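You operate a simulated robot arm through the tools that you are given. There is no shell and no other tool. Be economical: measure what you need, move in short steps, check, and stop when the job is done.

The job below is to be done with a simulated robot arm. You get a single attempt, and the scene is never put back.

TASK
Empty the slopped yellow cup into the sink and wipe the bench dry with the cloth.
Fine: stand the cup on the drain tray and drop the cloth in the teal tub. No spill; the bath stays off.

Only the result counts: the job must be done as asked and must still hold three seconds after the hand-in. Knocking over, shifting, dropping, spilling or breaking anything else fails it. Flat cloth is picked up by pressing the open fingertips on it (5 to 10 N) and closing them slowly along it; thin cloth reads only 2 to 8 mm in the jaws.

THE ROBOT
A 7-joint arm with a two-finger parallel gripper, fixed in place. Base frame: the origin is at the foot of the arm, x ahead of it, y to its left, z up. Units: mm, degrees, N and s.
With the tool pointing down near the work surface it reaches from about 340 to 780 mm from the base axis. Its first joint turns from -166.0 to 166.0 degrees. Payload 3.91 kg.
Tool frame: the origin (TCP) lies between the finger pads and is the grasp point; the fingertips stand 30 mm ahead of it; z points along the fingers, y is the line along which they close. Largest opening 110 mm; finger width 20, thickness 10; the body of the gripper, 48 by 112 mm, starts 55 mm behind the TCP.
Orientation is told as [roll, pitch, yaw] about the base's x, y, z axes, in that order, counted from this pose: with the fingers straight down and closing along the base's y, the tool's x points along the base's -x, its y along +y and its z along -z.

THE INTERFACE
- The arm moves only by the tool servo_tool. Its argument "targets" is a list of rows, each a list of 7 numbers: the turn, a rotation vector about the tool's x, y, z in units of 120 degrees (1.0 is 120 degrees), then the shift along the tool's x, y, z in units of 250 mm (1.0 is 250 mm), then the finger opening in m, from 0 to 0.11. In form: [[ax, ay, az, x, y, z, hand], ...]. A call has 1 to 8 rows; each row is the pose to reach, as a shift and turn from the pose commanded when the call began, along the tool's axes at that moment. A call with a number of a shift or a turn outside -1 to 1 is refused whole. Rows are played at 5 a second. More than 50 mm and 8.6 degrees between two rows, or a gripper value outside its range, and nothing of the call is played. Where a pose cannot be reached the arm comes as near as it can. A force on the tool above 40 N (or 10 N above the force at the start of the call, whichever is more), or a blocked arm, ends the call early, and 0.2 s more pass. Each finger travels about 153 mm/s and halts on what it meets, pressing with about 36 N; the grip force reading is that of the motor and also rises with nothing between the fingers. The clock runs only during rows and for 0.2 s after the last one: add rows that repeat a pose to give the fingers time. The reply holds the time, the measured pose of the TCP, the force on the tool along the base axes, the opening and the grip force, in the units named above and with some noise.
- Cameras (640 x 400 px; columns grow to the right, rows downward): "scene" is fixed at [49.7, -498.9, 1520.4]; the picture's right is [0.80, -0.60, 0.00], its down [-0.40, -0.53, -0.74] and it looks along [0.45, 0.60, -0.67] (base axes); focal length 358 px, centre (320, 200). "wrist" rides on the gripper at [77, 7, -114] in the tool frame; the picture's right is [-0.09, 1.00, 0.00], its down [-0.80, -0.07, -0.59] and it looks along [-0.59, -0.05, 0.80] (tool axes); focal length 270 px, centre (320, 200). There is no depth. A picture from a camera that has moved, and an enlarged one, comes with that camera's place and axes in the base frame and with its lens.
- get_image(camera): a new picture of that camera. The clock stands still meanwhile.
- raise_lower(by): slides the trunk up (or, below 0, down) by that many mm; the arm rides with it, the base frame stays. It gives what a move gives, with no picture.
- enlarge(camera, box): a new picture of the part [left, top, right, bottom] of that camera's present view, enlarged. The clock stands still meanwhile.
- sign_off(): hands the job in; it is judged then, once.

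Go step by step. Nothing tells you positions but the pictures and the camera data: compare them with the known pose of the tool, close in by small moves and look again before you grip or let go. The budget is 120 turns and 68 pictures, counting those below and the enlarged ones. Unless the task says otherwise, let go and move clear before handing in, and close with one line.

The tools are called after ">>>" by a JSON object that holds its "op" and its "data". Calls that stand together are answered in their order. servo_tool: Moves the arm, as the interface text tells. Its arguments: {"type":"object","properties":{"targets":{"type":"array"}},"required":["targets"]} The other tools are called the same way: raise_lower (by) slides the trunk up or down; get_image (camera) takes a picture; enlarge (camera, box) takes an enlarged picture of a part of a camera's view; sign_off () hands the job in.

At the start:

```text
clock: 0.0
tcp_pos: [403.5, 280.8, 1142.0]
ee_rot: [0.0, 0.0, 0.0]
ft_force: [0.2, 0.0, -0.4]
finger_gap: 110.0
gripper_force: 0.0
trunk travel left (down, up): [-550.0, 60.0]
```

scene: 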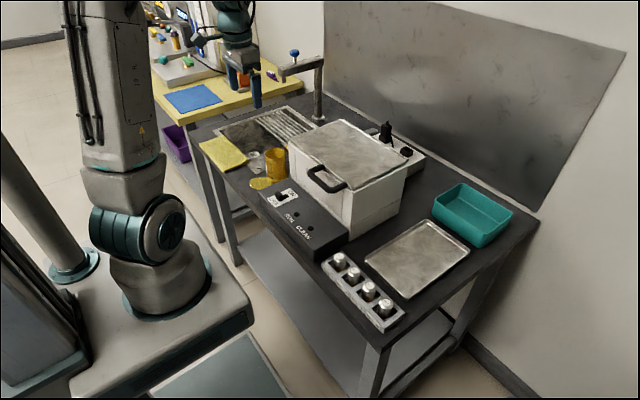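
wrist: 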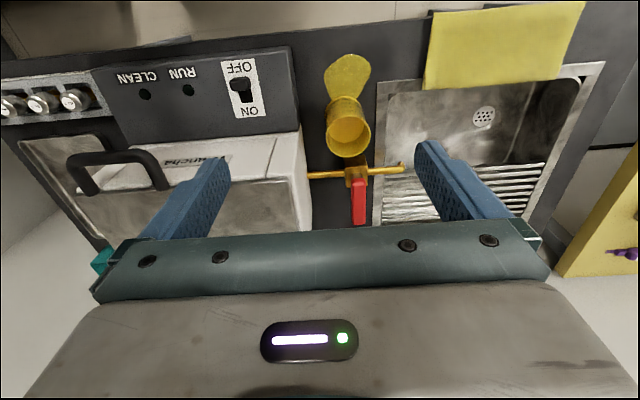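

I see a yellow cup with a yellow puddle beside it, a yellow cloth overlapping the near edge of the sink, and the bath appliance with its switch. I'll look closer before moving.

>>> {"op": "enlarge", "data": {"camera": "wrist", "box": [280, 0, 640, 225]}}

>>> {"op": "enlarge", "data": {"camera": "scene", "box": [180, 30, 360, 260]}}

>>> {"op": "enlarge", "data": {"camera": "scene", "box": [320, 120, 540, 340]}}

```text
1.78 times, centred on (460, 112) of wrist
camera zoom: at [325.4, 287.8, 1256.1], right [0.09, 1.0, 0.0], down [0.8, -0.07, 0.59], along [0.59, -0.05, -0.8], focal length 480 px, centre (71, 356)
```

zoom: 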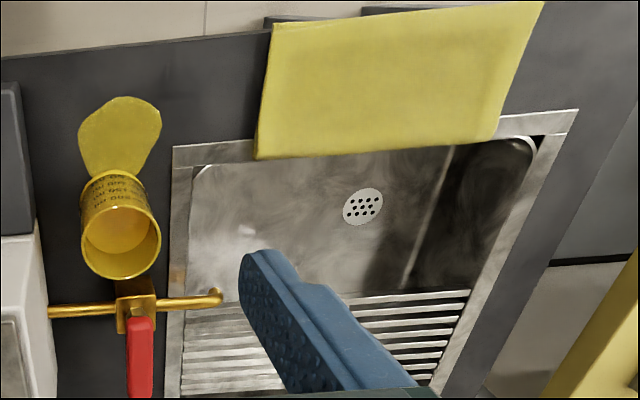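

```text
1.74 times, centred on (270, 145) of scene
camera zoom: at [49.7, -498.9, 1520.4], right [0.8, -0.6, 0.0], down [-0.4, -0.53, -0.74], along [0.45, 0.6, -0.67], focal length 622 px, centre (407, 296)
```

zoom: 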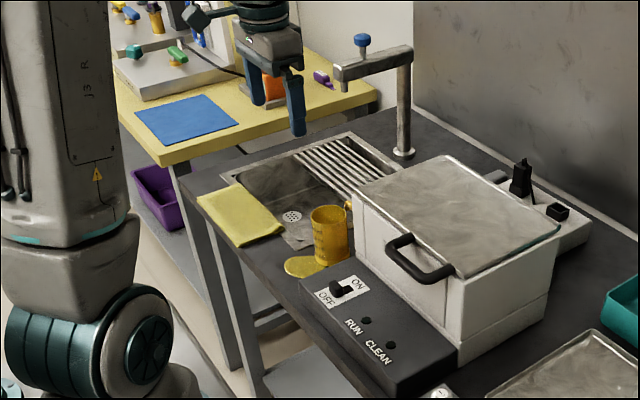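

```text
1.82 times, centred on (430, 230) of scene
camera zoom: at [49.7, -498.9, 1520.4], right [0.8, -0.6, 0.0], down [-0.4, -0.53, -0.74], along [0.45, 0.6, -0.67], focal length 650 px, centre (120, 146)
```

zoom: 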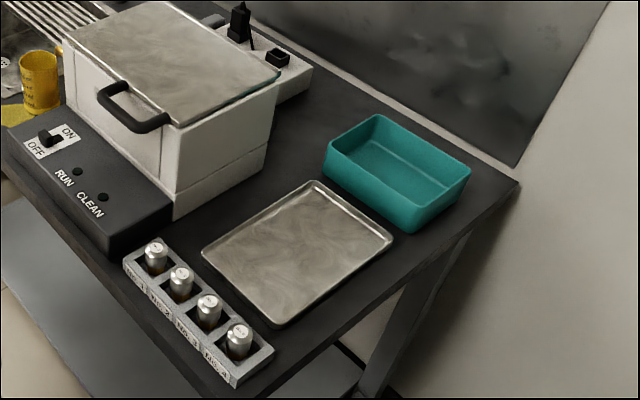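

The cup is about at (484, 315), radius about 32 and height about 88. A valve pipe is just behind it near x≈550, the bath wall is near y≈244, and the sink basin covers roughly x 445–605, y 390–690. I'll move above the cup and look straight down on it.

>>> {"op": "servo_tool", "data": {"targets": [[0, 0, 0, -0.08, 0.034, 0.12, 0.11], [0, 0, 0, -0.16, 0.068, 0.24, 0.11], [0, 0, 0, -0.24, 0.102, 0.36, 0.11], [0, 0, 0, -0.322, 0.137, 0.488, 0.11], [0, 0, 0, -0.322, 0.137, 0.488, 0.11]]}}

>>> {"op": "get_image", "data": {"camera": "wrist"}}

>>> {"op": "enlarge", "data": {"camera": "scene", "box": [190, 40, 350, 240]}}

```text
clock: 1.2
tcp_pos: [486.5, 313.7, 1021.1]
ee_rot: [0.0, 0.0, 0.0]
ft_force: [0.4, -1.0, 0.1]
finger_gap: 110.0
gripper_force: 0.0
trunk travel left (down, up): [-550.0, 60.0]
```

```text
62 pictures are left
camera wrist: at [408.7, 321.9, 1134.9], right [0.09, 1.0, 0.0], down [0.8, -0.07, 0.59], along [0.59, -0.05, -0.8], focal length 270 px, centre (320, 200)
```

wrist: 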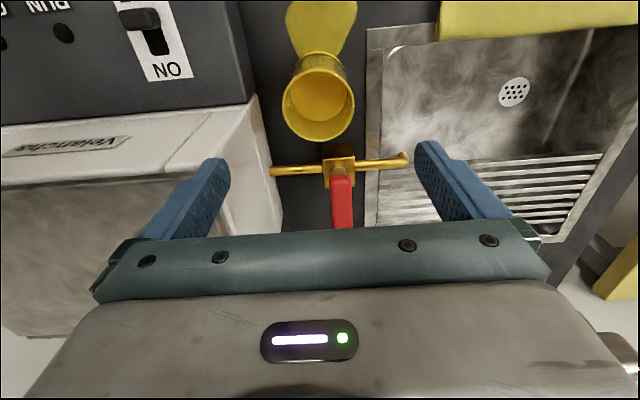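

```text
2.00 times, centred on (270, 140) of scene
camera zoom: at [49.7, -498.9, 1520.4], right [0.8, -0.6, 0.0], down [-0.4, -0.53, -0.74], along [0.45, 0.6, -0.67], focal length 715 px, centre (420, 320)
```

zoom: 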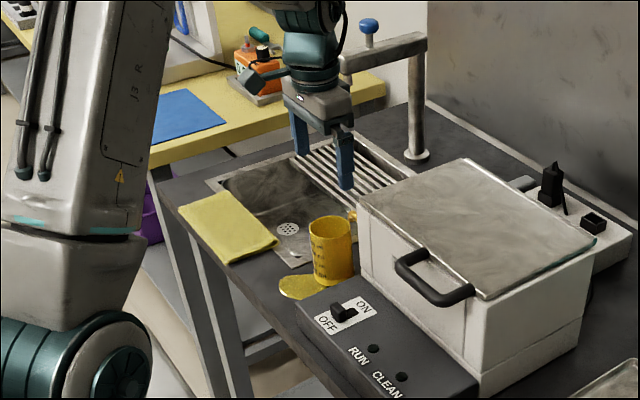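

The views agree on the cup at about (487, 315) with the rim near z≈885. I'll descend with the fingers at 90 mm to clear the bath wall, stop partway and check.

>>> {"op": "servo_tool", "data": {"targets": [[0, 0, 0, 0, 0.004, 0.15, 0.09], [0, 0, 0, 0, 0.004, 0.3, 0.09], [0, 0, 0, 0, 0.004, 0.42, 0.09], [0, 0, 0, 0, 0.004, 0.42, 0.09]]}}

>>> {"op": "get_image", "data": {"camera": "wrist"}}

>>> {"op": "enlarge", "data": {"camera": "scene", "box": [220, 90, 340, 210]}}

```text
clock: 2.2
tcp_pos: [485.6, 317.6, 913.8]
ee_rot: [0.0, 0.0, 0.0]
ft_force: [0.0, 0.1, 0.3]
finger_gap: 90.2
gripper_force: 0.0
trunk travel left (down, up): [-550.0, 60.0]
```

```text
60 pictures are left
camera wrist: at [407.6, 324.5, 1028.2], right [0.09, 1.0, 0.0], down [0.8, -0.07, 0.59], along [0.59, -0.05, -0.8], focal length 270 px, centre (320, 200)
```

wrist: 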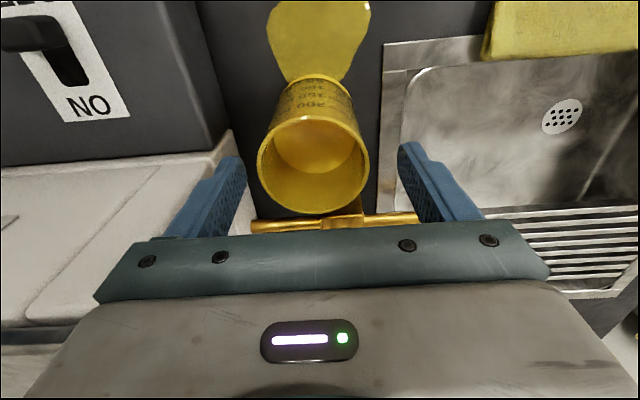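

```text
3.33 times, centred on (280, 150) of scene
camera zoom: at [49.7, -498.9, 1520.4], right [0.8, -0.6, 0.0], down [-0.4, -0.53, -0.74], along [0.45, 0.6, -0.67], focal length 1192 px, centre (453, 367)
```

zoom: 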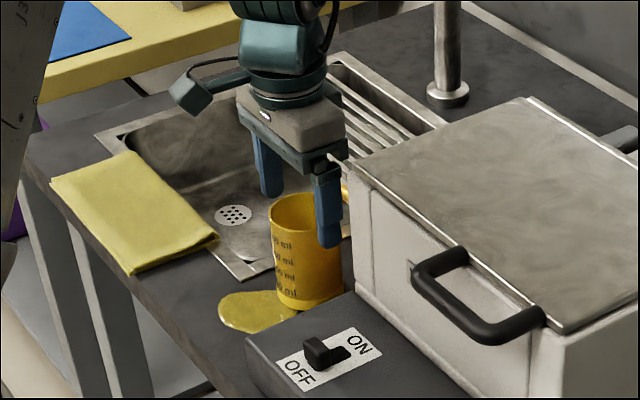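

The cup rim is centred at about (488, 314), between the fingers. I'll shift 3 mm, descend to the grasp height and close.

>>> {"op": "servo_tool", "data": {"targets": [[0, 0, 0, -0.008, -0.013, 0.05, 0.09], [0, 0, 0, -0.008, -0.013, 0.16, 0.09], [0, 0, 0, -0.008, -0.013, 0.26, 0.09], [0, 0, 0, -0.008, -0.013, 0.26, 0.09]]}}

>>> {"op": "enlarge", "data": {"camera": "scene", "box": [220, 90, 340, 210]}}

```text
clock: 3.2
tcp_pos: [484.1, 312.3, 848.9]
ee_rot: [0.1, 0.0, 0.1]
ft_force: [0.0, -0.3, -0.2]
finger_gap: 89.8
gripper_force: 0.1
trunk travel left (down, up): [-550.0, 60.0]
```

```text
3.33 times, centred on (280, 150) of scene
camera zoom: at [49.7, -498.9, 1520.4], right [0.8, -0.6, 0.0], down [-0.4, -0.53, -0.74], along [0.45, 0.6, -0.67], focal length 1192 px, centre (453, 367)
```

zoom: 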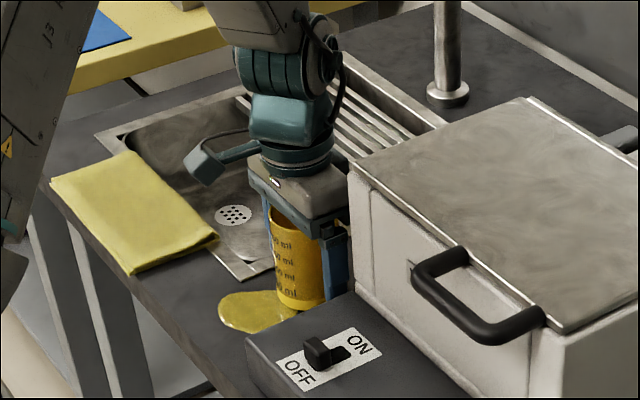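

Clear of everything, so I'll close gently on the cup.

>>> {"op": "servo_tool", "data": {"targets": [[0, 0, 0, 0, 0, 0, 0.08], [0, 0, 0, 0, 0, 0, 0.072], [0, 0, 0, 0, 0, 0, 0.066], [0, 0, 0, 0, 0, 0, 0.06], [0, 0, 0, 0, 0, 0, 0.055], [0, 0, 0, 0, 0, 0, 0.055]]}}

```text
clock: 4.6
tcp_pos: [485.6, 313.2, 848.1]
ee_rot: [0.0, -0.1, 0.0]
ft_force: [-0.6, -0.6, 0.0]
finger_gap: 63.5
gripper_force: 36.1
trunk travel left (down, up): [-550.0, 60.0]
```

The cup is gripped at 63.5 mm. I'll lift it straight up slowly.

>>> {"op": "servo_tool", "data": {"targets": [[0, 0, 0, 0, 0, -0.03, 0.055], [0, 0, 0, 0, 0, -0.1, 0.055], [0, 0, 0, 0, 0, -0.18, 0.055], [0, 0, 0, 0, 0, -0.27, 0.055], [0, 0, 0, 0, 0, -0.36, 0.055], [0, 0, 0, 0, 0, -0.45, 0.055], [0, 0, 0, 0, 0, -0.52, 0.055], [0, 0, 0, 0, 0, -0.55, 0.055]]}}

>>> {"op": "get_image", "data": {"camera": "wrist"}}

>>> {"op": "get_image", "data": {"camera": "scene"}}

```text
clock: 6.4
tcp_pos: [486.0, 312.9, 987.3]
ee_rot: [0.1, 0.0, 0.0]
ft_force: [0.6, 0.4, -1.1]
finger_gap: 63.6
gripper_force: 36.1
trunk travel left (down, up): [-550.0, 60.0]
```

```text
57 pictures are left
camera wrist: at [407.9, 319.5, 1101.6], right [0.09, 1.0, 0.0], down [0.8, -0.07, 0.59], along [0.59, -0.05, -0.8], focal length 270 px, centre (320, 200)
```

wrist: 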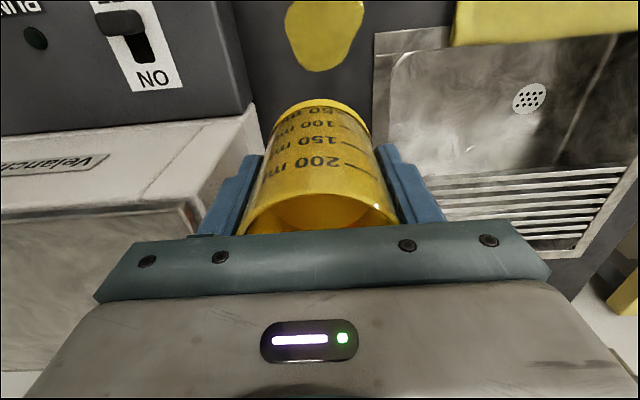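

```text
56 pictures are left
```

scene: 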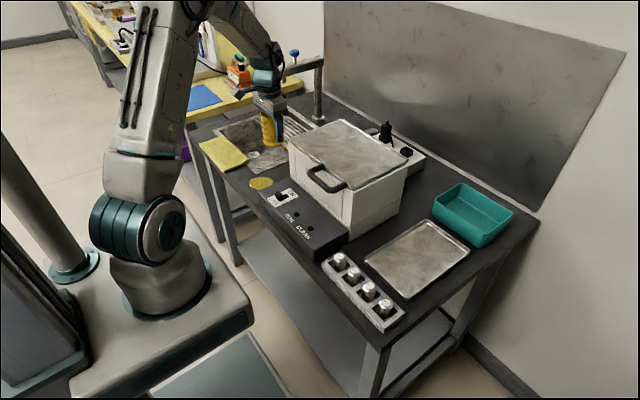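

The cup is lifted level, and the puddle spans about x 405–466, y 284–358. Next I'll carry the cup over the basin to about (540, 460), staying clear of the tap spout.

>>> {"op": "servo_tool", "data": {"targets": [[0, 0, 0, -0.01, 0.03, 0, 0.055], [0, 0, 0, -0.04, 0.11, 0, 0.055], [0, 0, 0, -0.07, 0.19, 0, 0.055], [0, 0, 0, -0.1, 0.28, 0, 0.055], [0, 0, 0, -0.13, 0.37, 0, 0.055], [0, 0, 0, -0.17, 0.47, 0, 0.055], [0, 0, 0, -0.2, 0.56, 0, 0.055], [0, 0, 0, -0.21, 0.59, 0, 0.055]]}}

>>> {"op": "get_image", "data": {"camera": "wrist"}}

>>> {"op": "enlarge", "data": {"camera": "scene", "box": [170, 20, 350, 200]}}

```text
clock: 8.2
tcp_pos: [537.8, 459.5, 986.3]
ee_rot: [0.1, 0.0, 0.1]
ft_force: [0.7, 0.2, -1.1]
finger_gap: 63.4
gripper_force: 35.4
trunk travel left (down, up): [-550.0, 60.0]
```

```text
55 pictures are left
camera wrist: at [460.8, 467.4, 1100.3], right [0.09, 1.0, 0.0], down [0.8, -0.07, 0.59], along [0.59, -0.05, -0.8], focal length 270 px, centre (320, 200)
```

wrist: 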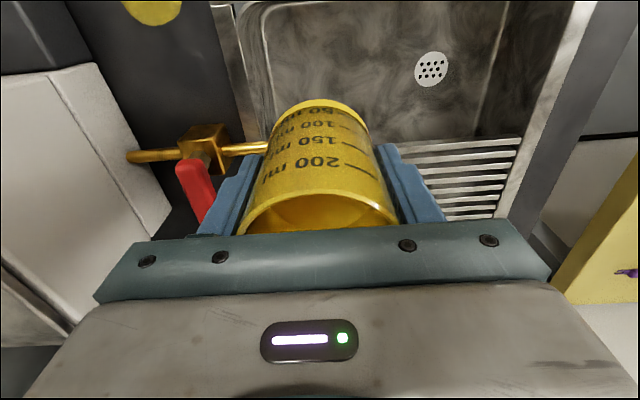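

```text
2.22 times, centred on (260, 110) of scene
camera zoom: at [49.7, -498.9, 1520.4], right [0.8, -0.6, 0.0], down [-0.4, -0.53, -0.74], along [0.45, 0.6, -0.67], focal length 794 px, centre (453, 400)
```

zoom: 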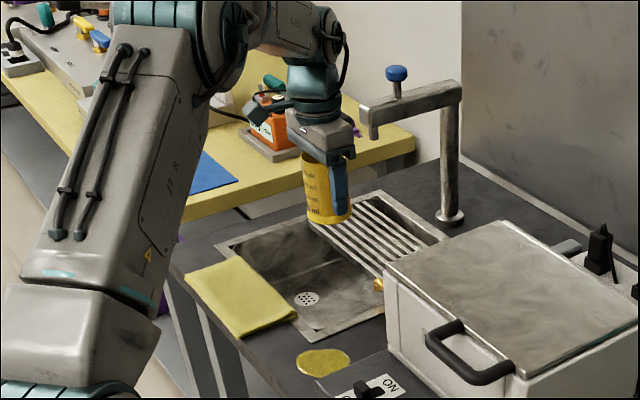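

The cup is over the basin. I'll go a bit deeper into the basin and begin tilting the rim toward the robot, so the liquid lands mid-basin near x≈520.

>>> {"op": "servo_tool", "data": {"targets": [[0, 0, 0, -0.05, -0.02, 0.04, 0.055], [0, 0, 0, -0.1, -0.03, 0.08, 0.055], [0, -0.04, 0, -0.108, -0.03, 0.08, 0.055], [0, -0.09, 0, -0.108, -0.03, 0.08, 0.055], [0, -0.14, 0, -0.108, -0.03, 0.08, 0.055], [0, -0.19, 0, -0.108, -0.03, 0.08, 0.055], [0, -0.24, 0, -0.108, -0.03, 0.08, 0.055], [0, -0.28, 0, -0.108, -0.03, 0.08, 0.055]]}}

>>> {"op": "get_image", "data": {"camera": "scene"}}

```text
clock: 10.0
tcp_pos: [565.1, 453.4, 966.6]
ee_rot: [0.0, -33.6, 0.0]
ft_force: [0.7, 0.0, -1.1]
finger_gap: 63.2
gripper_force: 36.3
trunk travel left (down, up): [-550.0, 60.0]
```

```text
53 pictures are left
```

scene: 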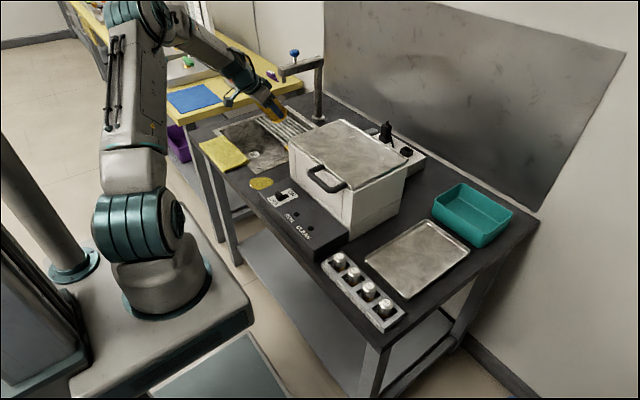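

The tilt is fine at 34° with good clearance. Continuing slowly.

>>> {"op": "servo_tool", "data": {"targets": [[0, -0.04, 0, 0, 0, 0, 0.055], [0, -0.08, 0, 0, 0, 0, 0.055], [0, -0.12, 0, 0, 0, 0, 0.055], [0, -0.16, 0, 0, 0, 0, 0.055], [0, -0.2, 0, 0, 0, 0, 0.055], [0, -0.24, 0, 0, 0, 0, 0.055], [0, -0.28, 0, 0, 0, 0, 0.055], [0, -0.32, 0, 0, 0, 0, 0.055]]}}

>>> {"op": "enlarge", "data": {"camera": "scene", "box": [170, 20, 350, 200]}}

```text
clock: 11.8
tcp_pos: [564.9, 452.1, 968.3]
ee_rot: [0.1, -72.2, -0.1]
ft_force: [0.6, 0.0, -1.9]
finger_gap: 63.0
gripper_force: 36.1
trunk travel left (down, up): [-550.0, 60.0]
```

```text
2.22 times, centred on (260, 110) of scene
camera zoom: at [49.7, -498.9, 1520.4], right [0.8, -0.6, 0.0], down [-0.4, -0.53, -0.74], along [0.45, 0.6, -0.67], focal length 794 px, centre (453, 400)
```

zoom: 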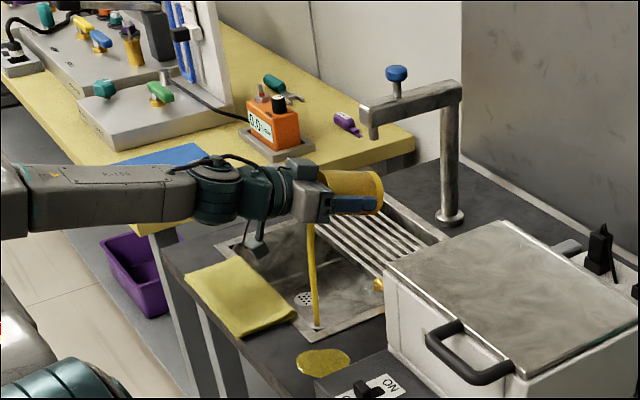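

A stream is pouring and lands inside the basin. I'll hold briefly and then tilt further to drain the cup.

>>> {"op": "servo_tool", "data": {"targets": [[0, 0, 0, 0, 0, 0, 0.055], [0, 0, 0, 0, 0, 0, 0.055], [0, 0, 0, 0, 0, 0, 0.055], [0, 0, 0, 0, 0, 0, 0.055], [0, -0.04, 0, 0, 0, 0, 0.055], [0, -0.08, 0, 0, 0, 0, 0.055], [0, -0.12, 0, 0, 0, 0, 0.055], [0, -0.16, 0, 0, 0, 0, 0.055]]}}

>>> {"op": "enlarge", "data": {"camera": "scene", "box": [170, 20, 350, 200]}}

```text
clock: 13.6
tcp_pos: [565.0, 452.8, 969.0]
ee_rot: [177.7, -88.9, -177.5]
ft_force: [-0.3, 0.2, -0.8]
finger_gap: 63.0
gripper_force: 35.8
trunk travel left (down, up): [-550.0, 60.0]
```

```text
2.22 times, centred on (260, 110) of scene
camera zoom: at [49.7, -498.9, 1520.4], right [0.8, -0.6, 0.0], down [-0.4, -0.53, -0.74], along [0.45, 0.6, -0.67], focal length 794 px, centre (453, 400)
```

zoom: 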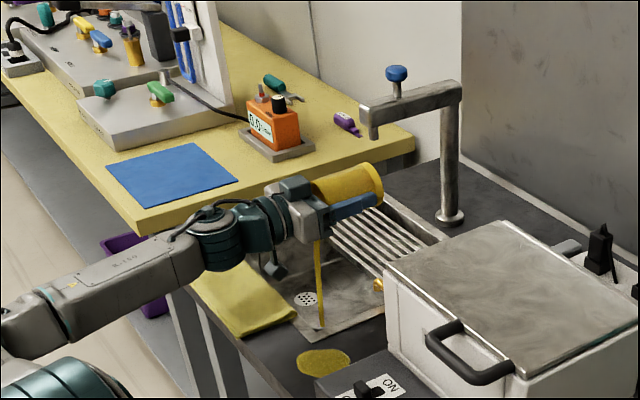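

It's still draining at about 91°. I'll wait, then tilt a bit more while rising slightly for clearance.

>>> {"op": "servo_tool", "data": {"targets": [[0, 0, 0, 0, 0, 0, 0.055], [0, 0, 0, 0, 0, 0, 0.055], [0, -0.03, 0, -0.04, 0, 0, 0.055], [0, -0.06, 0, -0.08, 0, 0, 0.055], [0, -0.09, 0, -0.12, 0, 0, 0.055], [0, -0.12, 0, -0.16, 0, 0, 0.055], [0, -0.15, 0, -0.16, 0, 0, 0.055], [0, -0.15, 0, -0.16, 0, 0, 0.055]]}}

>>> {"op": "enlarge", "data": {"camera": "scene", "box": [170, 20, 350, 200]}}

```text
clock: 15.4
tcp_pos: [560.1, 457.1, 1014.2]
ee_rot: [176.8, -70.9, -176.8]
ft_force: [-0.4, -0.1, -0.6]
finger_gap: 63.1
gripper_force: 36.0
trunk travel left (down, up): [-550.0, 60.0]
```

```text
2.22 times, centred on (260, 110) of scene
camera zoom: at [49.7, -498.9, 1520.4], right [0.8, -0.6, 0.0], down [-0.4, -0.53, -0.74], along [0.45, 0.6, -0.67], focal length 794 px, centre (453, 400)
```

zoom: 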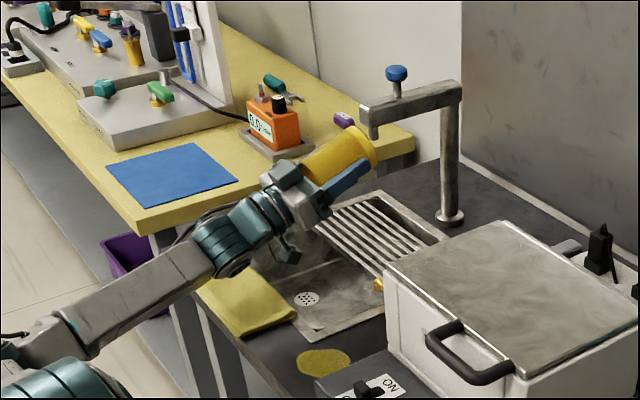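

The stream has stopped at about 109°. I'll hold to let it drip out, then turn the cup upright again.

>>> {"op": "servo_tool", "data": {"targets": [[0, 0, 0, 0, 0, 0, 0.055], [0, 0, 0, 0, 0, 0, 0.055], [0, 0, 0, 0, 0, 0, 0.055], [0, 0, 0, 0, 0, 0, 0.055], [0, 0, 0, 0, 0, 0, 0.055]]}}

>>> {"op": "servo_tool", "data": {"targets": [[0, 0.06, 0, 0, 0, 0, 0.055], [0, 0.12, 0, 0, 0, 0, 0.055], [0, 0.18, 0, 0, 0, 0, 0.055], [0, 0.24, 0, 0, 0, 0, 0.055], [0, 0.3, 0, 0, 0, 0, 0.055], [0, 0.36, 0, 0, 0, 0, 0.055], [0, 0.42, 0, 0, 0, 0, 0.055], [0, 0.45, 0, 0, 0, 0, 0.055]]}}

>>> {"op": "enlarge", "data": {"camera": "scene", "box": [170, 20, 350, 200]}}

```text
clock: 16.6
tcp_pos: [562.6, 455.5, 1014.9]
ee_rot: [176.9, -70.9, -177.0]
ft_force: [0.2, -0.4, -0.5]
finger_gap: 63.0
gripper_force: 35.9
trunk travel left (down, up): [-550.0, 60.0]
```

```text
clock: 18.4
tcp_pos: [564.4, 451.7, 1007.7]
ee_rot: [-0.1, -55.1, 0.1]
ft_force: [-0.1, 0.3, -0.2]
finger_gap: 63.2
gripper_force: 36.4
trunk travel left (down, up): [-550.0, 60.0]
```

```text
2.22 times, centred on (260, 110) of scene
camera zoom: at [49.7, -498.9, 1520.4], right [0.8, -0.6, 0.0], down [-0.4, -0.53, -0.74], along [0.45, 0.6, -0.67], focal length 794 px, centre (453, 400)
```

zoom: 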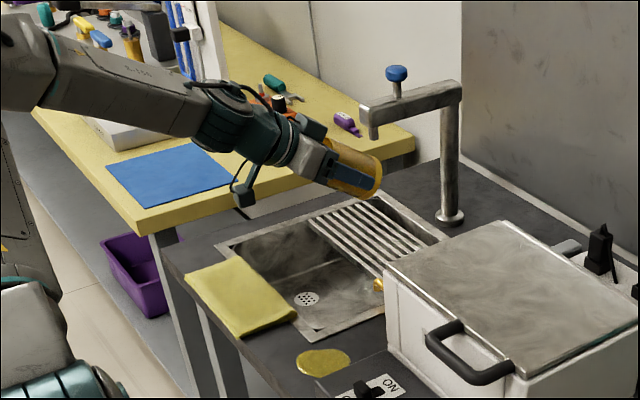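

The cup looks empty. I'll finish turning it upright, then rise clear.

>>> {"op": "servo_tool", "data": {"targets": [[0, 0.065, 0, 0, 0, 0, 0.055], [0, 0.13, 0, 0, 0, 0, 0.055], [0, 0.195, 0, 0, 0, 0, 0.055], [0, 0.26, 0, 0, 0, 0, 0.055], [0, 0.325, 0, 0, 0, 0, 0.055], [0, 0.39, 0, 0, 0, 0, 0.055], [0, 0.455, 0, 0, 0, 0, 0.055], [0, 0.459, 0, 0, 0, 0, 0.055]]}}

>>> {"op": "enlarge", "data": {"camera": "scene", "box": [340, 200, 500, 320]}}

>>> {"op": "enlarge", "data": {"camera": "scene", "box": [220, 80, 340, 180]}}

```text
clock: 20.2
tcp_pos: [563.2, 453.4, 1007.9]
ee_rot: [0.0, 0.0, 0.0]
ft_force: [-0.3, -0.1, -0.8]
finger_gap: 62.9
gripper_force: 36.2
trunk travel left (down, up): [-550.0, 60.0]
```

```text
3.33 times, centred on (420, 260) of scene
camera zoom: at [49.7, -498.9, 1520.4], right [0.8, -0.6, 0.0], down [-0.4, -0.53, -0.74], along [0.45, 0.6, -0.67], focal length 1192 px, centre (-13, 0)
```

zoom: 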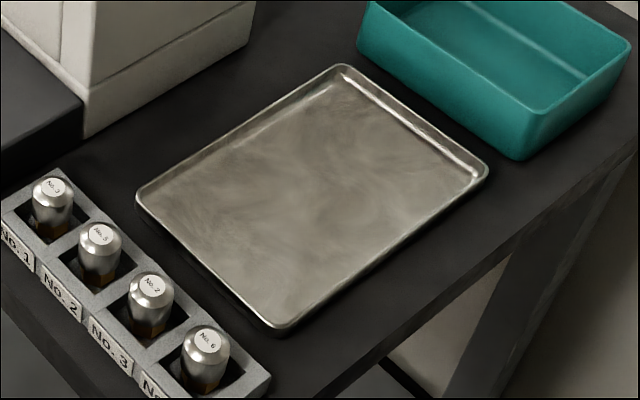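

```text
4.00 times, centred on (280, 130) of scene
camera zoom: at [49.7, -498.9, 1520.4], right [0.8, -0.6, 0.0], down [-0.4, -0.53, -0.74], along [0.45, 0.6, -0.67], focal length 1430 px, centre (480, 480)
```

zoom: 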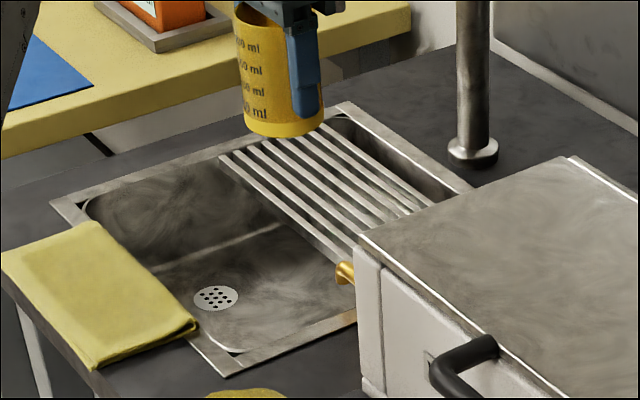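

The cup is upright and empty. I take the drain tray to be the rimmed steel tray, centred about (597, -180), and I'll rise to z≈1150 and carry the cup over the bath toward it.

>>> {"op": "servo_tool", "data": {"targets": [[0, 0, 0, 0.04, -0.03, -0.1, 0.055], [0, 0, 0, 0.1, -0.08, -0.25, 0.055], [0, 0, 0, 0.17, -0.15, -0.4, 0.055], [0, 0, 0, 0.24, -0.25, -0.54, 0.055], [0, 0, 0, 0.3, -0.4, -0.58, 0.055], [0, 0, 0, 0.32, -0.57, -0.58, 0.055], [0, 0, 0, 0.32, -0.75, -0.58, 0.055], [0, 0, 0, 0.32, -0.92, -0.58, 0.055]]}}

>>> {"op": "servo_tool", "data": {"targets": [[0, 0, 0, 0, -0.15, 0, 0.055], [0, 0, 0, 0, -0.32, 0, 0.055], [0, 0, 0, 0, -0.49, 0, 0.055], [0, 0, 0, -0.05, -0.66, 0, 0.055], [0, 0, 0, -0.1, -0.82, 0, 0.055], [0, 0, 0, -0.15, -0.97, 0, 0.055]]}}

```text
clock: 22.0
tcp_pos: [481.8, 220.6, 1151.2]
ee_rot: [0.1, -0.3, 0.0]
ft_force: [-0.5, 0.5, -0.7]
finger_gap: 62.9
gripper_force: 35.8
trunk travel left (down, up): [-550.0, 60.0]
```

```text
clock: 23.4
tcp_pos: [521.0, -23.6, 1152.7]
ee_rot: [0.0, -0.1, 0.0]
ft_force: [0.8, -0.1, -0.7]
finger_gap: 62.9
gripper_force: 36.2
trunk travel left (down, up): [-550.0, 60.0]
```

Now at (521, -24), clear of the bath. Continuing to above the tray.

>>> {"op": "servo_tool", "data": {"targets": [[0, 0, 0, -0.05, -0.14, 0, 0.055], [0, 0, 0, -0.12, -0.3, 0, 0.055], [0, 0, 0, -0.2, -0.46, 0, 0.055], [0, 0, 0, -0.29, -0.6, 0.08, 0.055], [0, 0, 0, -0.304, -0.626, 0.24, 0.055], [0, 0, 0, -0.304, -0.626, 0.4, 0.055], [0, 0, 0, -0.304, -0.626, 0.55, 0.055], [0, 0, 0, -0.304, -0.626, 0.55, 0.055]]}}

>>> {"op": "get_image", "data": {"camera": "wrist"}}

>>> {"op": "enlarge", "data": {"camera": "scene", "box": [320, 120, 540, 340]}}

```text
clock: 25.2
tcp_pos: [597.0, -173.5, 1012.8]
ee_rot: [0.0, -0.1, 0.0]
ft_force: [-0.9, -1.0, -0.5]
finger_gap: 63.0
gripper_force: 35.3
trunk travel left (down, up): [-550.0, 60.0]
```

```text
46 pictures are left
camera wrist: at [518.9, -167.3, 1127.8], right [0.09, 1.0, 0.0], down [0.8, -0.07, 0.6], along [0.59, -0.05, -0.8], focal length 270 px, centre (320, 200)
```

wrist: 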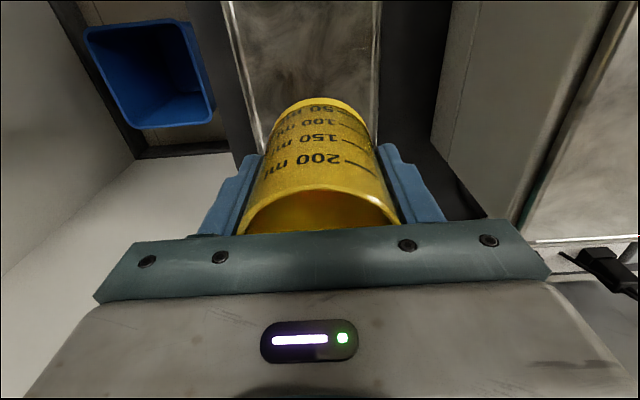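

```text
1.82 times, centred on (430, 230) of scene
camera zoom: at [49.7, -498.9, 1520.4], right [0.8, -0.6, 0.0], down [-0.4, -0.53, -0.74], along [0.45, 0.6, -0.67], focal length 650 px, centre (120, 146)
```

zoom: 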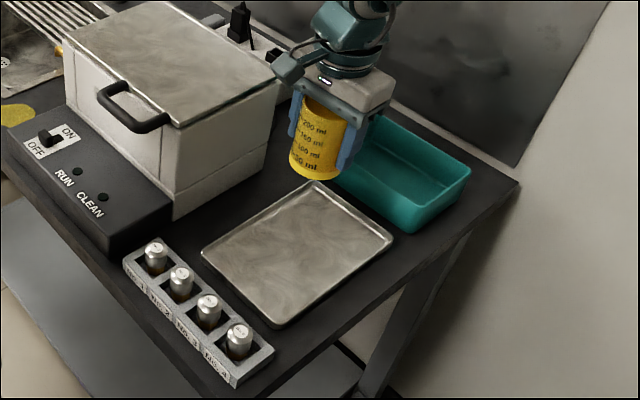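

The cup is over the tray, which spans y about -258 to -110. I'll descend to just above it and check.

>>> {"op": "servo_tool", "data": {"targets": [[0, 0, 0, 0.01, -0.015, 0.1, 0.055], [0, 0, 0, 0.028, -0.034, 0.22, 0.055], [0, 0, 0, 0.028, -0.034, 0.34, 0.055], [0, 0, 0, 0.028, -0.034, 0.45, 0.055], [0, 0, 0, 0.028, -0.034, 0.54, 0.055], [0, 0, 0, 0.028, -0.034, 0.59, 0.055], [0, 0, 0, 0.028, -0.034, 0.59, 0.055]]}}

>>> {"op": "enlarge", "data": {"camera": "scene", "box": [340, 160, 500, 320]}}

```text
clock: 26.8
tcp_pos: [591.1, -185.9, 866.9]
ee_rot: [0.0, -0.1, 0.1]
ft_force: [0.1, 0.0, -0.7]
finger_gap: 63.0
gripper_force: 35.8
trunk travel left (down, up): [-550.0, 60.0]
```

```text
2.50 times, centred on (420, 240) of scene
camera zoom: at [49.7, -498.9, 1520.4], right [0.8, -0.6, 0.0], down [-0.4, -0.53, -0.74], along [0.45, 0.6, -0.67], focal length 894 px, centre (70, 100)
```

zoom: 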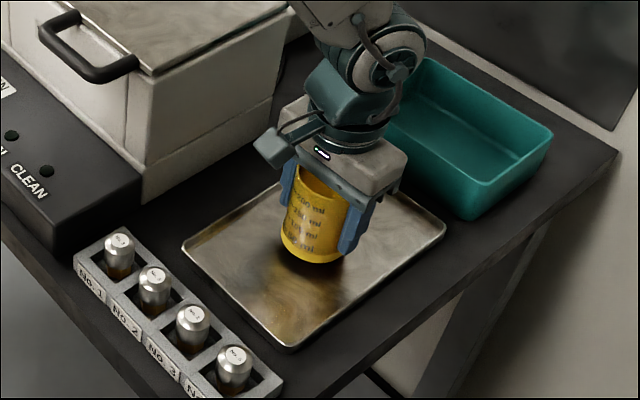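

The cup is well inside the tray. Lowering in fine steps until it touches.

>>> {"op": "servo_tool", "data": {"targets": [[0, 0, 0, 0, 0, 0.024, 0.055], [0, 0, 0, 0, 0, 0.044, 0.055], [0, 0, 0, 0, 0, 0.05, 0.055], [0, 0, 0, 0, 0, 0.056, 0.055]]}}

```text
clock: 27.8
tcp_pos: [592.1, -185.1, 854.4]
ee_rot: [-0.1, -0.3, 0.1]
ft_force: [-0.8, -0.1, 11.7]
finger_gap: 63.4
gripper_force: 36.1
trunk travel left (down, up): [-550.0, 60.0]
```

Contact was felt at z≈854. I'll ease the load off and open the fingers gradually.

>>> {"op": "servo_tool", "data": {"targets": [[0, 0, 0, 0, 0, -0.004, 0.055], [0, 0, 0, 0, 0, -0.004, 0.066], [0, 0, 0, 0, 0, -0.004, 0.072], [0, 0, 0, 0, 0, -0.004, 0.08], [0, 0, 0, 0, 0, -0.004, 0.09], [0, 0, 0, 0, 0, -0.004, 0.09]]}}

>>> {"op": "enlarge", "data": {"camera": "scene", "box": [340, 160, 500, 320]}}

```text
clock: 29.2
tcp_pos: [591.2, -186.2, 853.8]
ee_rot: [-0.1, -0.1, 0.0]
ft_force: [-0.1, -0.1, -0.4]
finger_gap: 89.8
gripper_force: 0.1
trunk travel left (down, up): [-550.0, 60.0]
```

```text
2.50 times, centred on (420, 240) of scene
camera zoom: at [49.7, -498.9, 1520.4], right [0.8, -0.6, 0.0], down [-0.4, -0.53, -0.74], along [0.45, 0.6, -0.67], focal length 894 px, centre (70, 100)
```

zoom: 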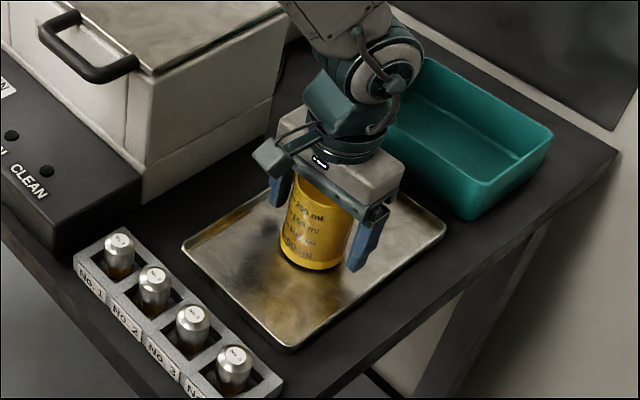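

The cup stands free on the tray. I'll rise straight up clear of it and check that it's empty from above.

>>> {"op": "servo_tool", "data": {"targets": [[0, 0, 0, 0, 0, -0.06, 0.09], [0, 0, 0, 0, 0, -0.18, 0.09], [0, 0, 0, 0, 0, -0.34, 0.09], [0, 0, 0, 0, 0, -0.52, 0.09], [0, 0, 0, 0, 0, -0.7, 0.09], [0, 0, 0, 0, 0, -0.88, 0.09], [0, 0, 0, 0, 0, -1.0, 0.09]]}}

>>> {"op": "get_image", "data": {"camera": "wrist"}}

>>> {"op": "get_image", "data": {"camera": "scene"}}

```text
clock: 30.8
tcp_pos: [591.7, -185.8, 1105.2]
ee_rot: [0.0, -0.1, 0.0]
ft_force: [-0.2, 0.3, 1.0]
finger_gap: 89.8
gripper_force: 0.1
trunk travel left (down, up): [-550.0, 60.0]
```

```text
42 pictures are left
camera wrist: at [512.6, -177.7, 1219.4], right [0.09, 1.0, 0.0], down [0.8, -0.07, 0.6], along [0.59, -0.05, -0.8], focal length 270 px, centre (320, 200)
```

wrist: 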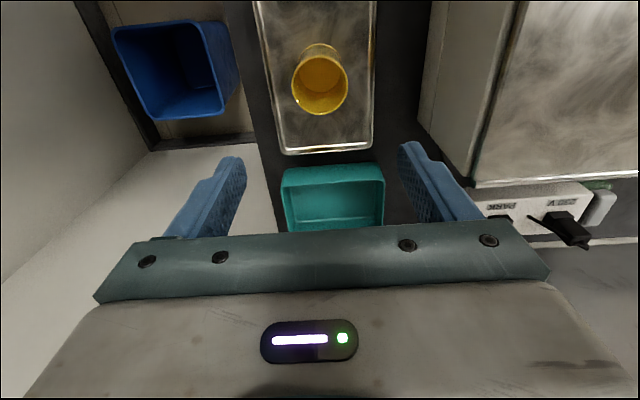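

```text
41 pictures are left
```

scene: 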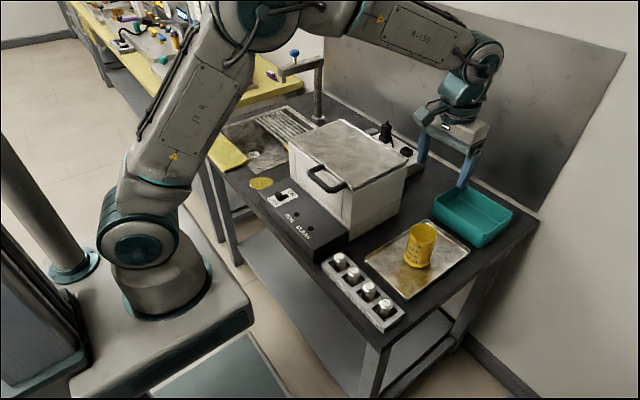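

The cup stands on the tray, and the tub rim is about x>710, y -250..-101. Now I'll swing back over to the cloth, staying high.

>>> {"op": "servo_tool", "data": {"targets": [[0, 0, 0, 0.1, 0.12, -0.06, 0.09], [0, 0, 0, 0.22, 0.25, -0.1, 0.09], [0, 0, 0, 0.34, 0.39, -0.12, 0.09], [0, 0, 0, 0.46, 0.53, -0.12, 0.09], [0, 0, 0, 0.52, 0.69, -0.12, 0.09], [0, 0, 0, 0.54, 0.86, -0.12, 0.09], [0, 0, 0, 0.55, 1.0, -0.12, 0.09]]}}

>>> {"op": "servo_tool", "data": {"targets": [[0, 0, 0, 0, 0.17, 0, 0.09], [0, 0, 0, 0, 0.35, 0, 0.09], [0, 0, 0, 0, 0.53, 0, 0.09], [0, 0, 0, 0, 0.71, 0, 0.09], [0, 0, 0, 0, 0.89, 0, 0.09], [0, 0, 0, 0, 1.0, 0, 0.09]]}}

>>> {"op": "servo_tool", "data": {"targets": [[0, 0, 0, 0.02, 0.16, 0.06, 0.07], [0, 0, 0, 0.04, 0.32, 0.2, 0.07], [0, 0, 0, 0.06, 0.48, 0.35, 0.07], [0, 0, 0, 0.08, 0.6, 0.5, 0.07], [0, 0, 0, 0.1, 0.66, 0.65, 0.07], [0, 0, 0, 0.12, 0.66, 0.68, 0.07]]}}

>>> {"op": "get_image", "data": {"camera": "wrist"}}

```text
clock: 32.4
tcp_pos: [454.4, 66.0, 1134.3]
ee_rot: [0.0, -0.2, 0.1]
ft_force: [0.6, -0.1, 0.2]
finger_gap: 90.0
gripper_force: 0.1
trunk travel left (down, up): [-550.0, 60.0]
```

```text
clock: 33.8
tcp_pos: [453.0, 315.6, 1132.3]
ee_rot: [0.0, -0.1, 0.0]
ft_force: [-0.2, 0.6, 0.7]
finger_gap: 90.1
gripper_force: 0.1
trunk travel left (down, up): [-550.0, 60.0]
```

```text
refused: row 2 steps farther than a row can; nothing moved
```

```text
40 pictures are left
camera wrist: at [375.4, 323.0, 1246.3], right [0.09, 1.0, 0.0], down [0.8, -0.07, 0.6], along [0.59, -0.05, -0.8], focal length 270 px, centre (320, 200)
```

wrist: 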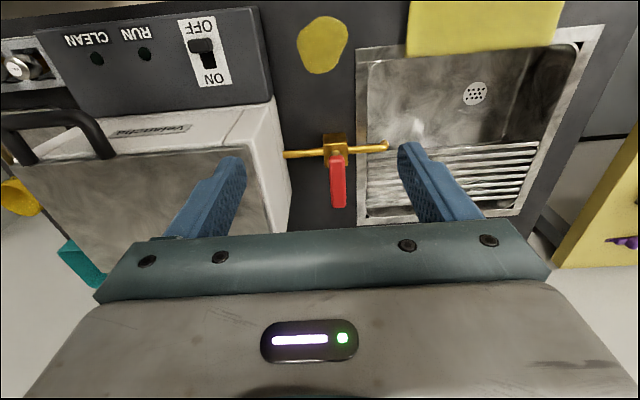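

The route is clear, but one row was too long. Repeating it with shorter steps toward the cloth's near end at about (400, 490).

>>> {"op": "servo_tool", "data": {"targets": [[0, 0, 0, 0.03, 0.12, 0.05, 0.07], [0, 0, 0, 0.06, 0.25, 0.15, 0.07], [0, 0, 0, 0.1, 0.38, 0.25, 0.07], [0, 0, 0, 0.14, 0.5, 0.36, 0.07], [0, 0, 0, 0.18, 0.61, 0.48, 0.07], [0, 0, 0, 0.212, 0.697, 0.6, 0.07], [0, 0, 0, 0.212, 0.697, 0.6, 0.07]]}}

>>> {"op": "get_image", "data": {"camera": "wrist"}}

>>> {"op": "enlarge", "data": {"camera": "scene", "box": [180, 80, 320, 220]}}

```text
clock: 35.4
tcp_pos: [398.7, 490.4, 985.0]
ee_rot: [0.0, -0.2, 0.1]
ft_force: [-0.4, -0.3, -0.6]
finger_gap: 69.8
gripper_force: 0.0
trunk travel left (down, up): [-550.0, 60.0]
```

```text
39 pictures are left
camera wrist: at [321.5, 498.3, 1099.2], right [0.09, 1.0, 0.0], down [0.8, -0.07, 0.6], along [0.59, -0.05, -0.8], focal length 270 px, centre (320, 200)
```

wrist: 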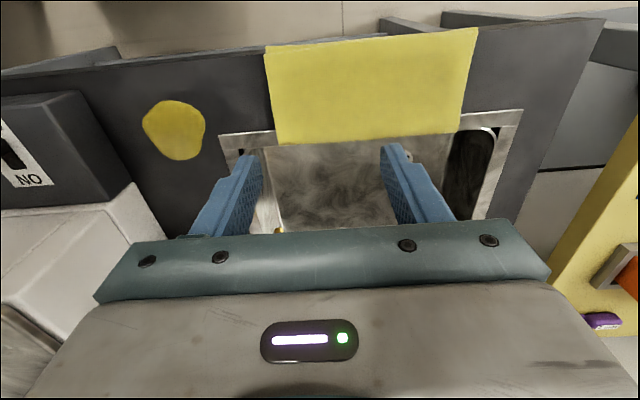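

```text
2.86 times, centred on (250, 150) of scene
camera zoom: at [49.7, -498.9, 1520.4], right [0.8, -0.6, 0.0], down [-0.4, -0.53, -0.74], along [0.45, 0.6, -0.67], focal length 1021 px, centre (520, 343)
```

zoom: 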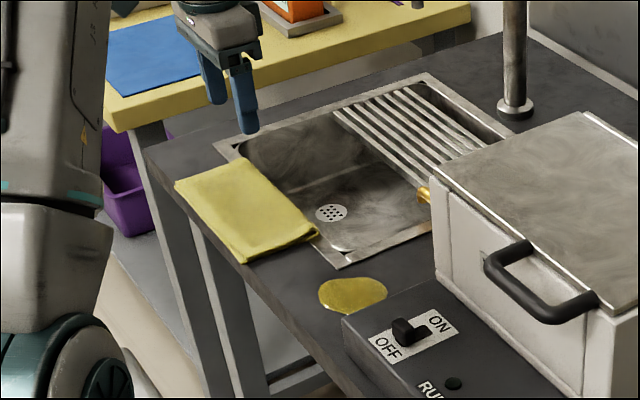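

The cloth lies at about x 350–453, y 440–648. I'll descend over its near end at about (400, 482) with a 60 mm opening, down to just above the cloth.

>>> {"op": "servo_tool", "data": {"targets": [[0, 0, 0, 0, -0.02, 0.12, 0.06], [0, 0, 0, 0, -0.032, 0.26, 0.06], [0, 0, 0, 0, -0.032, 0.4, 0.06], [0, 0, 0, 0, -0.032, 0.5, 0.06], [0, 0, 0, 0, -0.032, 0.54, 0.06], [0, 0, 0, 0, -0.032, 0.56, 0.06], [0, 0, 0, 0, -0.032, 0.56, 0.06]]}}

>>> {"op": "get_image", "data": {"camera": "wrist"}}

>>> {"op": "enlarge", "data": {"camera": "scene", "box": [190, 110, 290, 210]}}

```text
clock: 37.0
tcp_pos: [398.9, 480.8, 843.4]
ee_rot: [0.0, -0.1, 0.0]
ft_force: [0.5, 0.6, 0.2]
finger_gap: 60.1
gripper_force: 0.1
trunk travel left (down, up): [-550.0, 60.0]
```

```text
37 pictures are left
camera wrist: at [322.4, 488.6, 957.5], right [0.09, 1.0, 0.0], down [0.8, -0.07, 0.6], along [0.59, -0.05, -0.8], focal length 270 px, centre (320, 200)
```

wrist: 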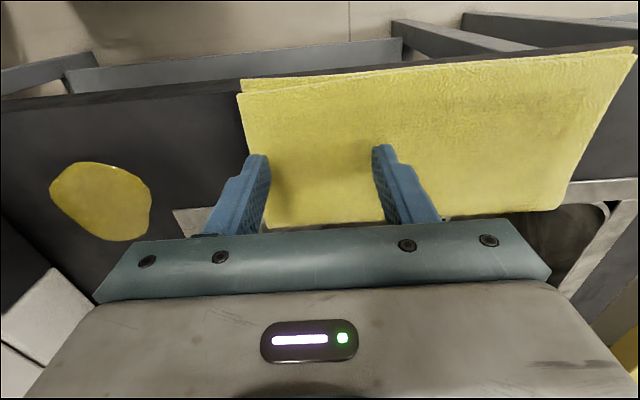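

```text
4.00 times, centred on (240, 160) of scene
camera zoom: at [49.7, -498.9, 1520.4], right [0.8, -0.6, 0.0], down [-0.4, -0.53, -0.74], along [0.45, 0.6, -0.67], focal length 1430 px, centre (640, 360)
```

zoom: 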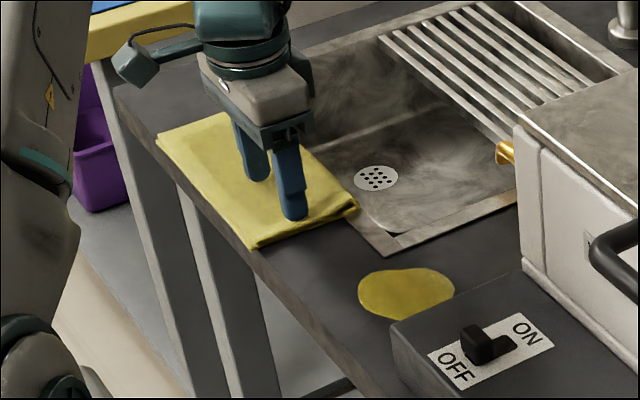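

The fingertips hover just over the folded cloth. Pressing down in small steps.

>>> {"op": "servo_tool", "data": {"targets": [[0, 0, 0, 0, 0, 0.008, 0.06], [0, 0, 0, 0, 0, 0.014, 0.06], [0, 0, 0, 0, 0, 0.02, 0.06]]}}

```text
clock: 37.8
tcp_pos: [400.1, 482.0, 838.6]
ee_rot: [0.0, -0.2, -0.1]
ft_force: [0.2, 0.0, 0.6]
finger_gap: 59.9
gripper_force: 0.1
trunk travel left (down, up): [-550.0, 60.0]
```

>>> {"op": "servo_tool", "data": {"targets": [[0, 0, 0, 0, 0, 0.006, 0.06], [0, 0, 0, 0, 0, 0.012, 0.06]]}}

```text
clock: 38.4
tcp_pos: [400.2, 479.5, 837.3]
ee_rot: [0.1, -0.2, 0.0]
ft_force: [0.9, -0.6, 4.1]
finger_gap: 59.8
gripper_force: 0.0
trunk travel left (down, up): [-550.0, 60.0]
```

Contact at 4 N. One more millimetre to land in the 5–10 N window.

>>> {"op": "servo_tool", "data": {"targets": [[0, 0, 0, 0, 0, 0.003, 0.06], [0, 0, 0, 0, 0, 0.003, 0.06]]}}

```text
clock: 39.0
tcp_pos: [400.3, 480.8, 835.7]
ee_rot: [0.1, -0.1, 0.0]
ft_force: [2.0, -0.8, 6.8]
finger_gap: 59.7
gripper_force: 0.0
trunk travel left (down, up): [-550.0, 60.0]
```

The press is at 6.8 N, so I'll close the fingers slowly along the cloth.

>>> {"op": "servo_tool", "data": {"targets": [[0, 0, 0, 0, 0, 0.001, 0.053], [0, 0, 0, 0, 0, 0.001, 0.046], [0, 0, 0, 0, 0, 0.001, 0.039], [0, 0, 0, 0, 0, 0.001, 0.032], [0, 0, 0, 0, 0, 0.001, 0.025], [0, 0, 0, 0, 0, 0.001, 0.018], [0, 0, 0, 0, 0, 0.001, 0.011], [0, 0, 0, 0, 0, 0.001, 0.004]]}}

>>> {"op": "servo_tool", "data": {"targets": [[0, 0, 0, 0, 0, 0, 0.0], [0, 0, 0, 0, 0, 0, 0.0], [0, 0, 0, 0, 0, 0, 0.0]]}}

>>> {"op": "get_image", "data": {"camera": "wrist"}}

>>> {"op": "enlarge", "data": {"camera": "scene", "box": [190, 110, 290, 210]}}

```text
clock: 40.8
tcp_pos: [399.7, 481.2, 835.5]
ee_rot: [0.0, -0.1, 0.0]
ft_force: [0.5, 0.1, 9.7]
finger_gap: 8.6
gripper_force: 35.4
trunk travel left (down, up): [-550.0, 60.0]
```

```text
clock: 41.6
tcp_pos: [400.5, 480.9, 836.3]
ee_rot: [-0.1, -0.1, 0.0]
ft_force: [0.5, -0.2, 8.6]
finger_gap: 8.8
gripper_force: 35.9
trunk travel left (down, up): [-550.0, 60.0]
```

```text
35 pictures are left
camera wrist: at [321.9, 488.2, 950.0], right [0.09, 1.0, 0.0], down [0.8, -0.07, 0.6], along [0.59, -0.05, -0.8], focal length 270 px, centre (320, 200)
```

wrist: 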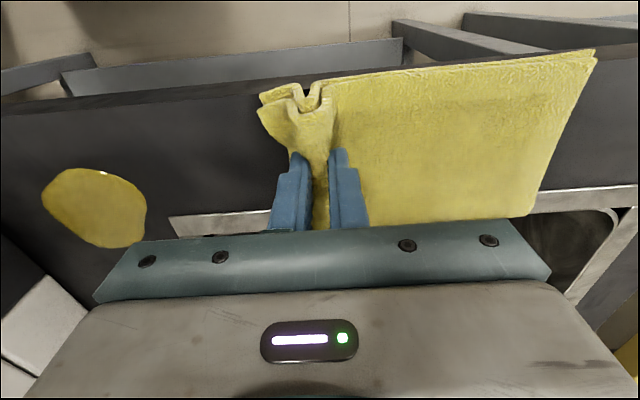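

```text
4.00 times, centred on (240, 160) of scene
camera zoom: at [49.7, -498.9, 1520.4], right [0.8, -0.6, 0.0], down [-0.4, -0.53, -0.74], along [0.45, 0.6, -0.67], focal length 1430 px, centre (640, 360)
```

zoom: 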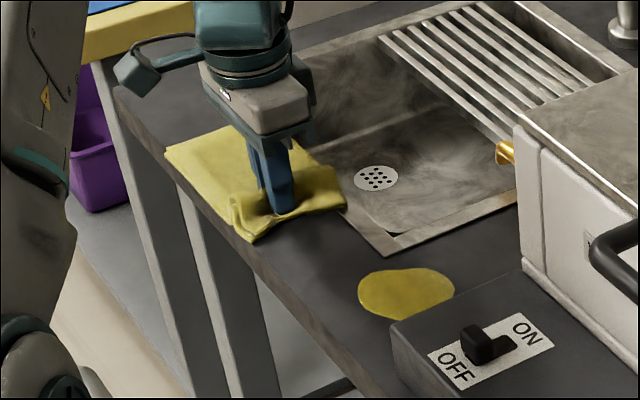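

Both layers are gripped at 8.8 mm. I'll lift slightly and drag the cloth toward the puddle.

>>> {"op": "servo_tool", "data": {"targets": [[0, 0, 0, 0, 0, -0.06, 0], [0, 0, 0, 0, -0.06, -0.1, 0], [0, 0, 0, -0.03, -0.16, -0.1, 0], [0, 0, 0, -0.06, -0.26, -0.1, 0], [0, 0, 0, -0.1, -0.36, -0.1, 0], [0, 0, 0, -0.12, -0.4, -0.08, 0]]}}

>>> {"op": "get_image", "data": {"camera": "wrist"}}

>>> {"op": "enlarge", "data": {"camera": "scene", "box": [190, 110, 310, 230]}}

```text
clock: 43.0
tcp_pos: [430.9, 383.1, 856.2]
ee_rot: [0.0, -0.1, -0.1]
ft_force: [-0.5, -0.2, 0.3]
finger_gap: 8.8
gripper_force: 36.0
trunk travel left (down, up): [-550.0, 60.0]
```

```text
33 pictures are left
camera wrist: at [352.6, 389.2, 969.2], right [0.09, 1.0, 0.0], down [0.8, -0.07, 0.6], along [0.59, -0.05, -0.8], focal length 270 px, centre (320, 200)
```

wrist: 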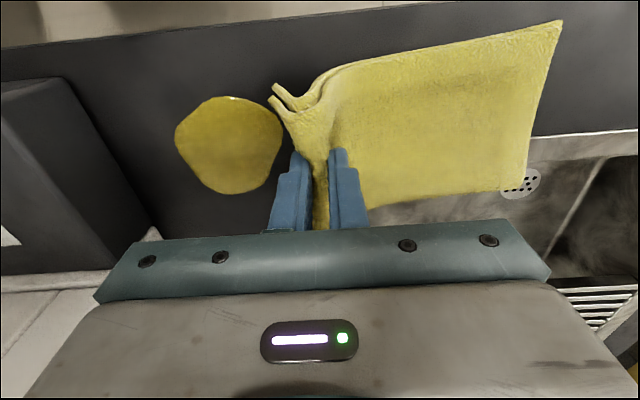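

```text
3.33 times, centred on (250, 170) of scene
camera zoom: at [49.7, -498.9, 1520.4], right [0.8, -0.6, 0.0], down [-0.4, -0.53, -0.74], along [0.45, 0.6, -0.67], focal length 1192 px, centre (553, 300)
```

zoom: 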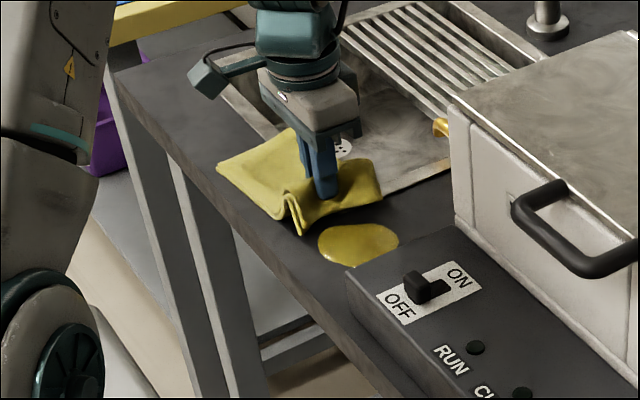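

The cloth follows nicely, with the puddle centred at about (427, 322). I'll lower the cloth and sweep over the puddle.

>>> {"op": "servo_tool", "data": {"targets": [[0, 0, 0, 0, -0.04, 0.04, 0], [0, 0, 0, 0, -0.08, 0.07, 0], [0, 0, 0, 0, -0.14, 0.072, 0], [0, 0, 0, 0, -0.2, 0.072, 0], [0, 0, 0, 0, -0.26, 0.072, 0], [0, 0, 0, 0, -0.32, 0.072, 0], [0, 0, 0, 0, -0.36, 0.072, 0]]}}

>>> {"op": "enlarge", "data": {"camera": "scene", "box": [190, 110, 310, 230]}}

```text
clock: 44.6
tcp_pos: [430.6, 290.7, 838.0]
ee_rot: [0.0, -0.1, 0.0]
ft_force: [0.3, 0.4, 1.7]
finger_gap: 9.0
gripper_force: 35.8
trunk travel left (down, up): [-550.0, 60.0]
```

```text
3.33 times, centred on (250, 170) of scene
camera zoom: at [49.7, -498.9, 1520.4], right [0.8, -0.6, 0.0], down [-0.4, -0.53, -0.74], along [0.45, 0.6, -0.67], focal length 1192 px, centre (553, 300)
```

zoom: 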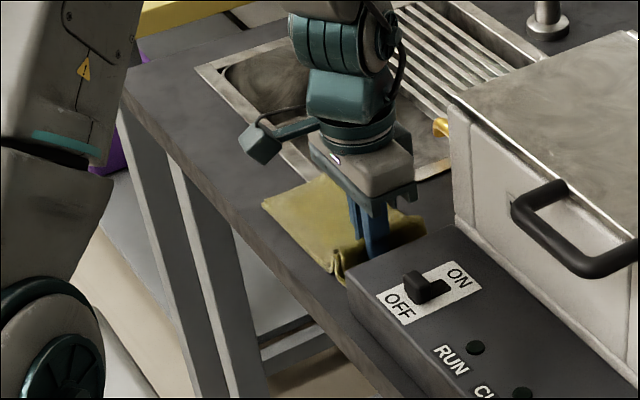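

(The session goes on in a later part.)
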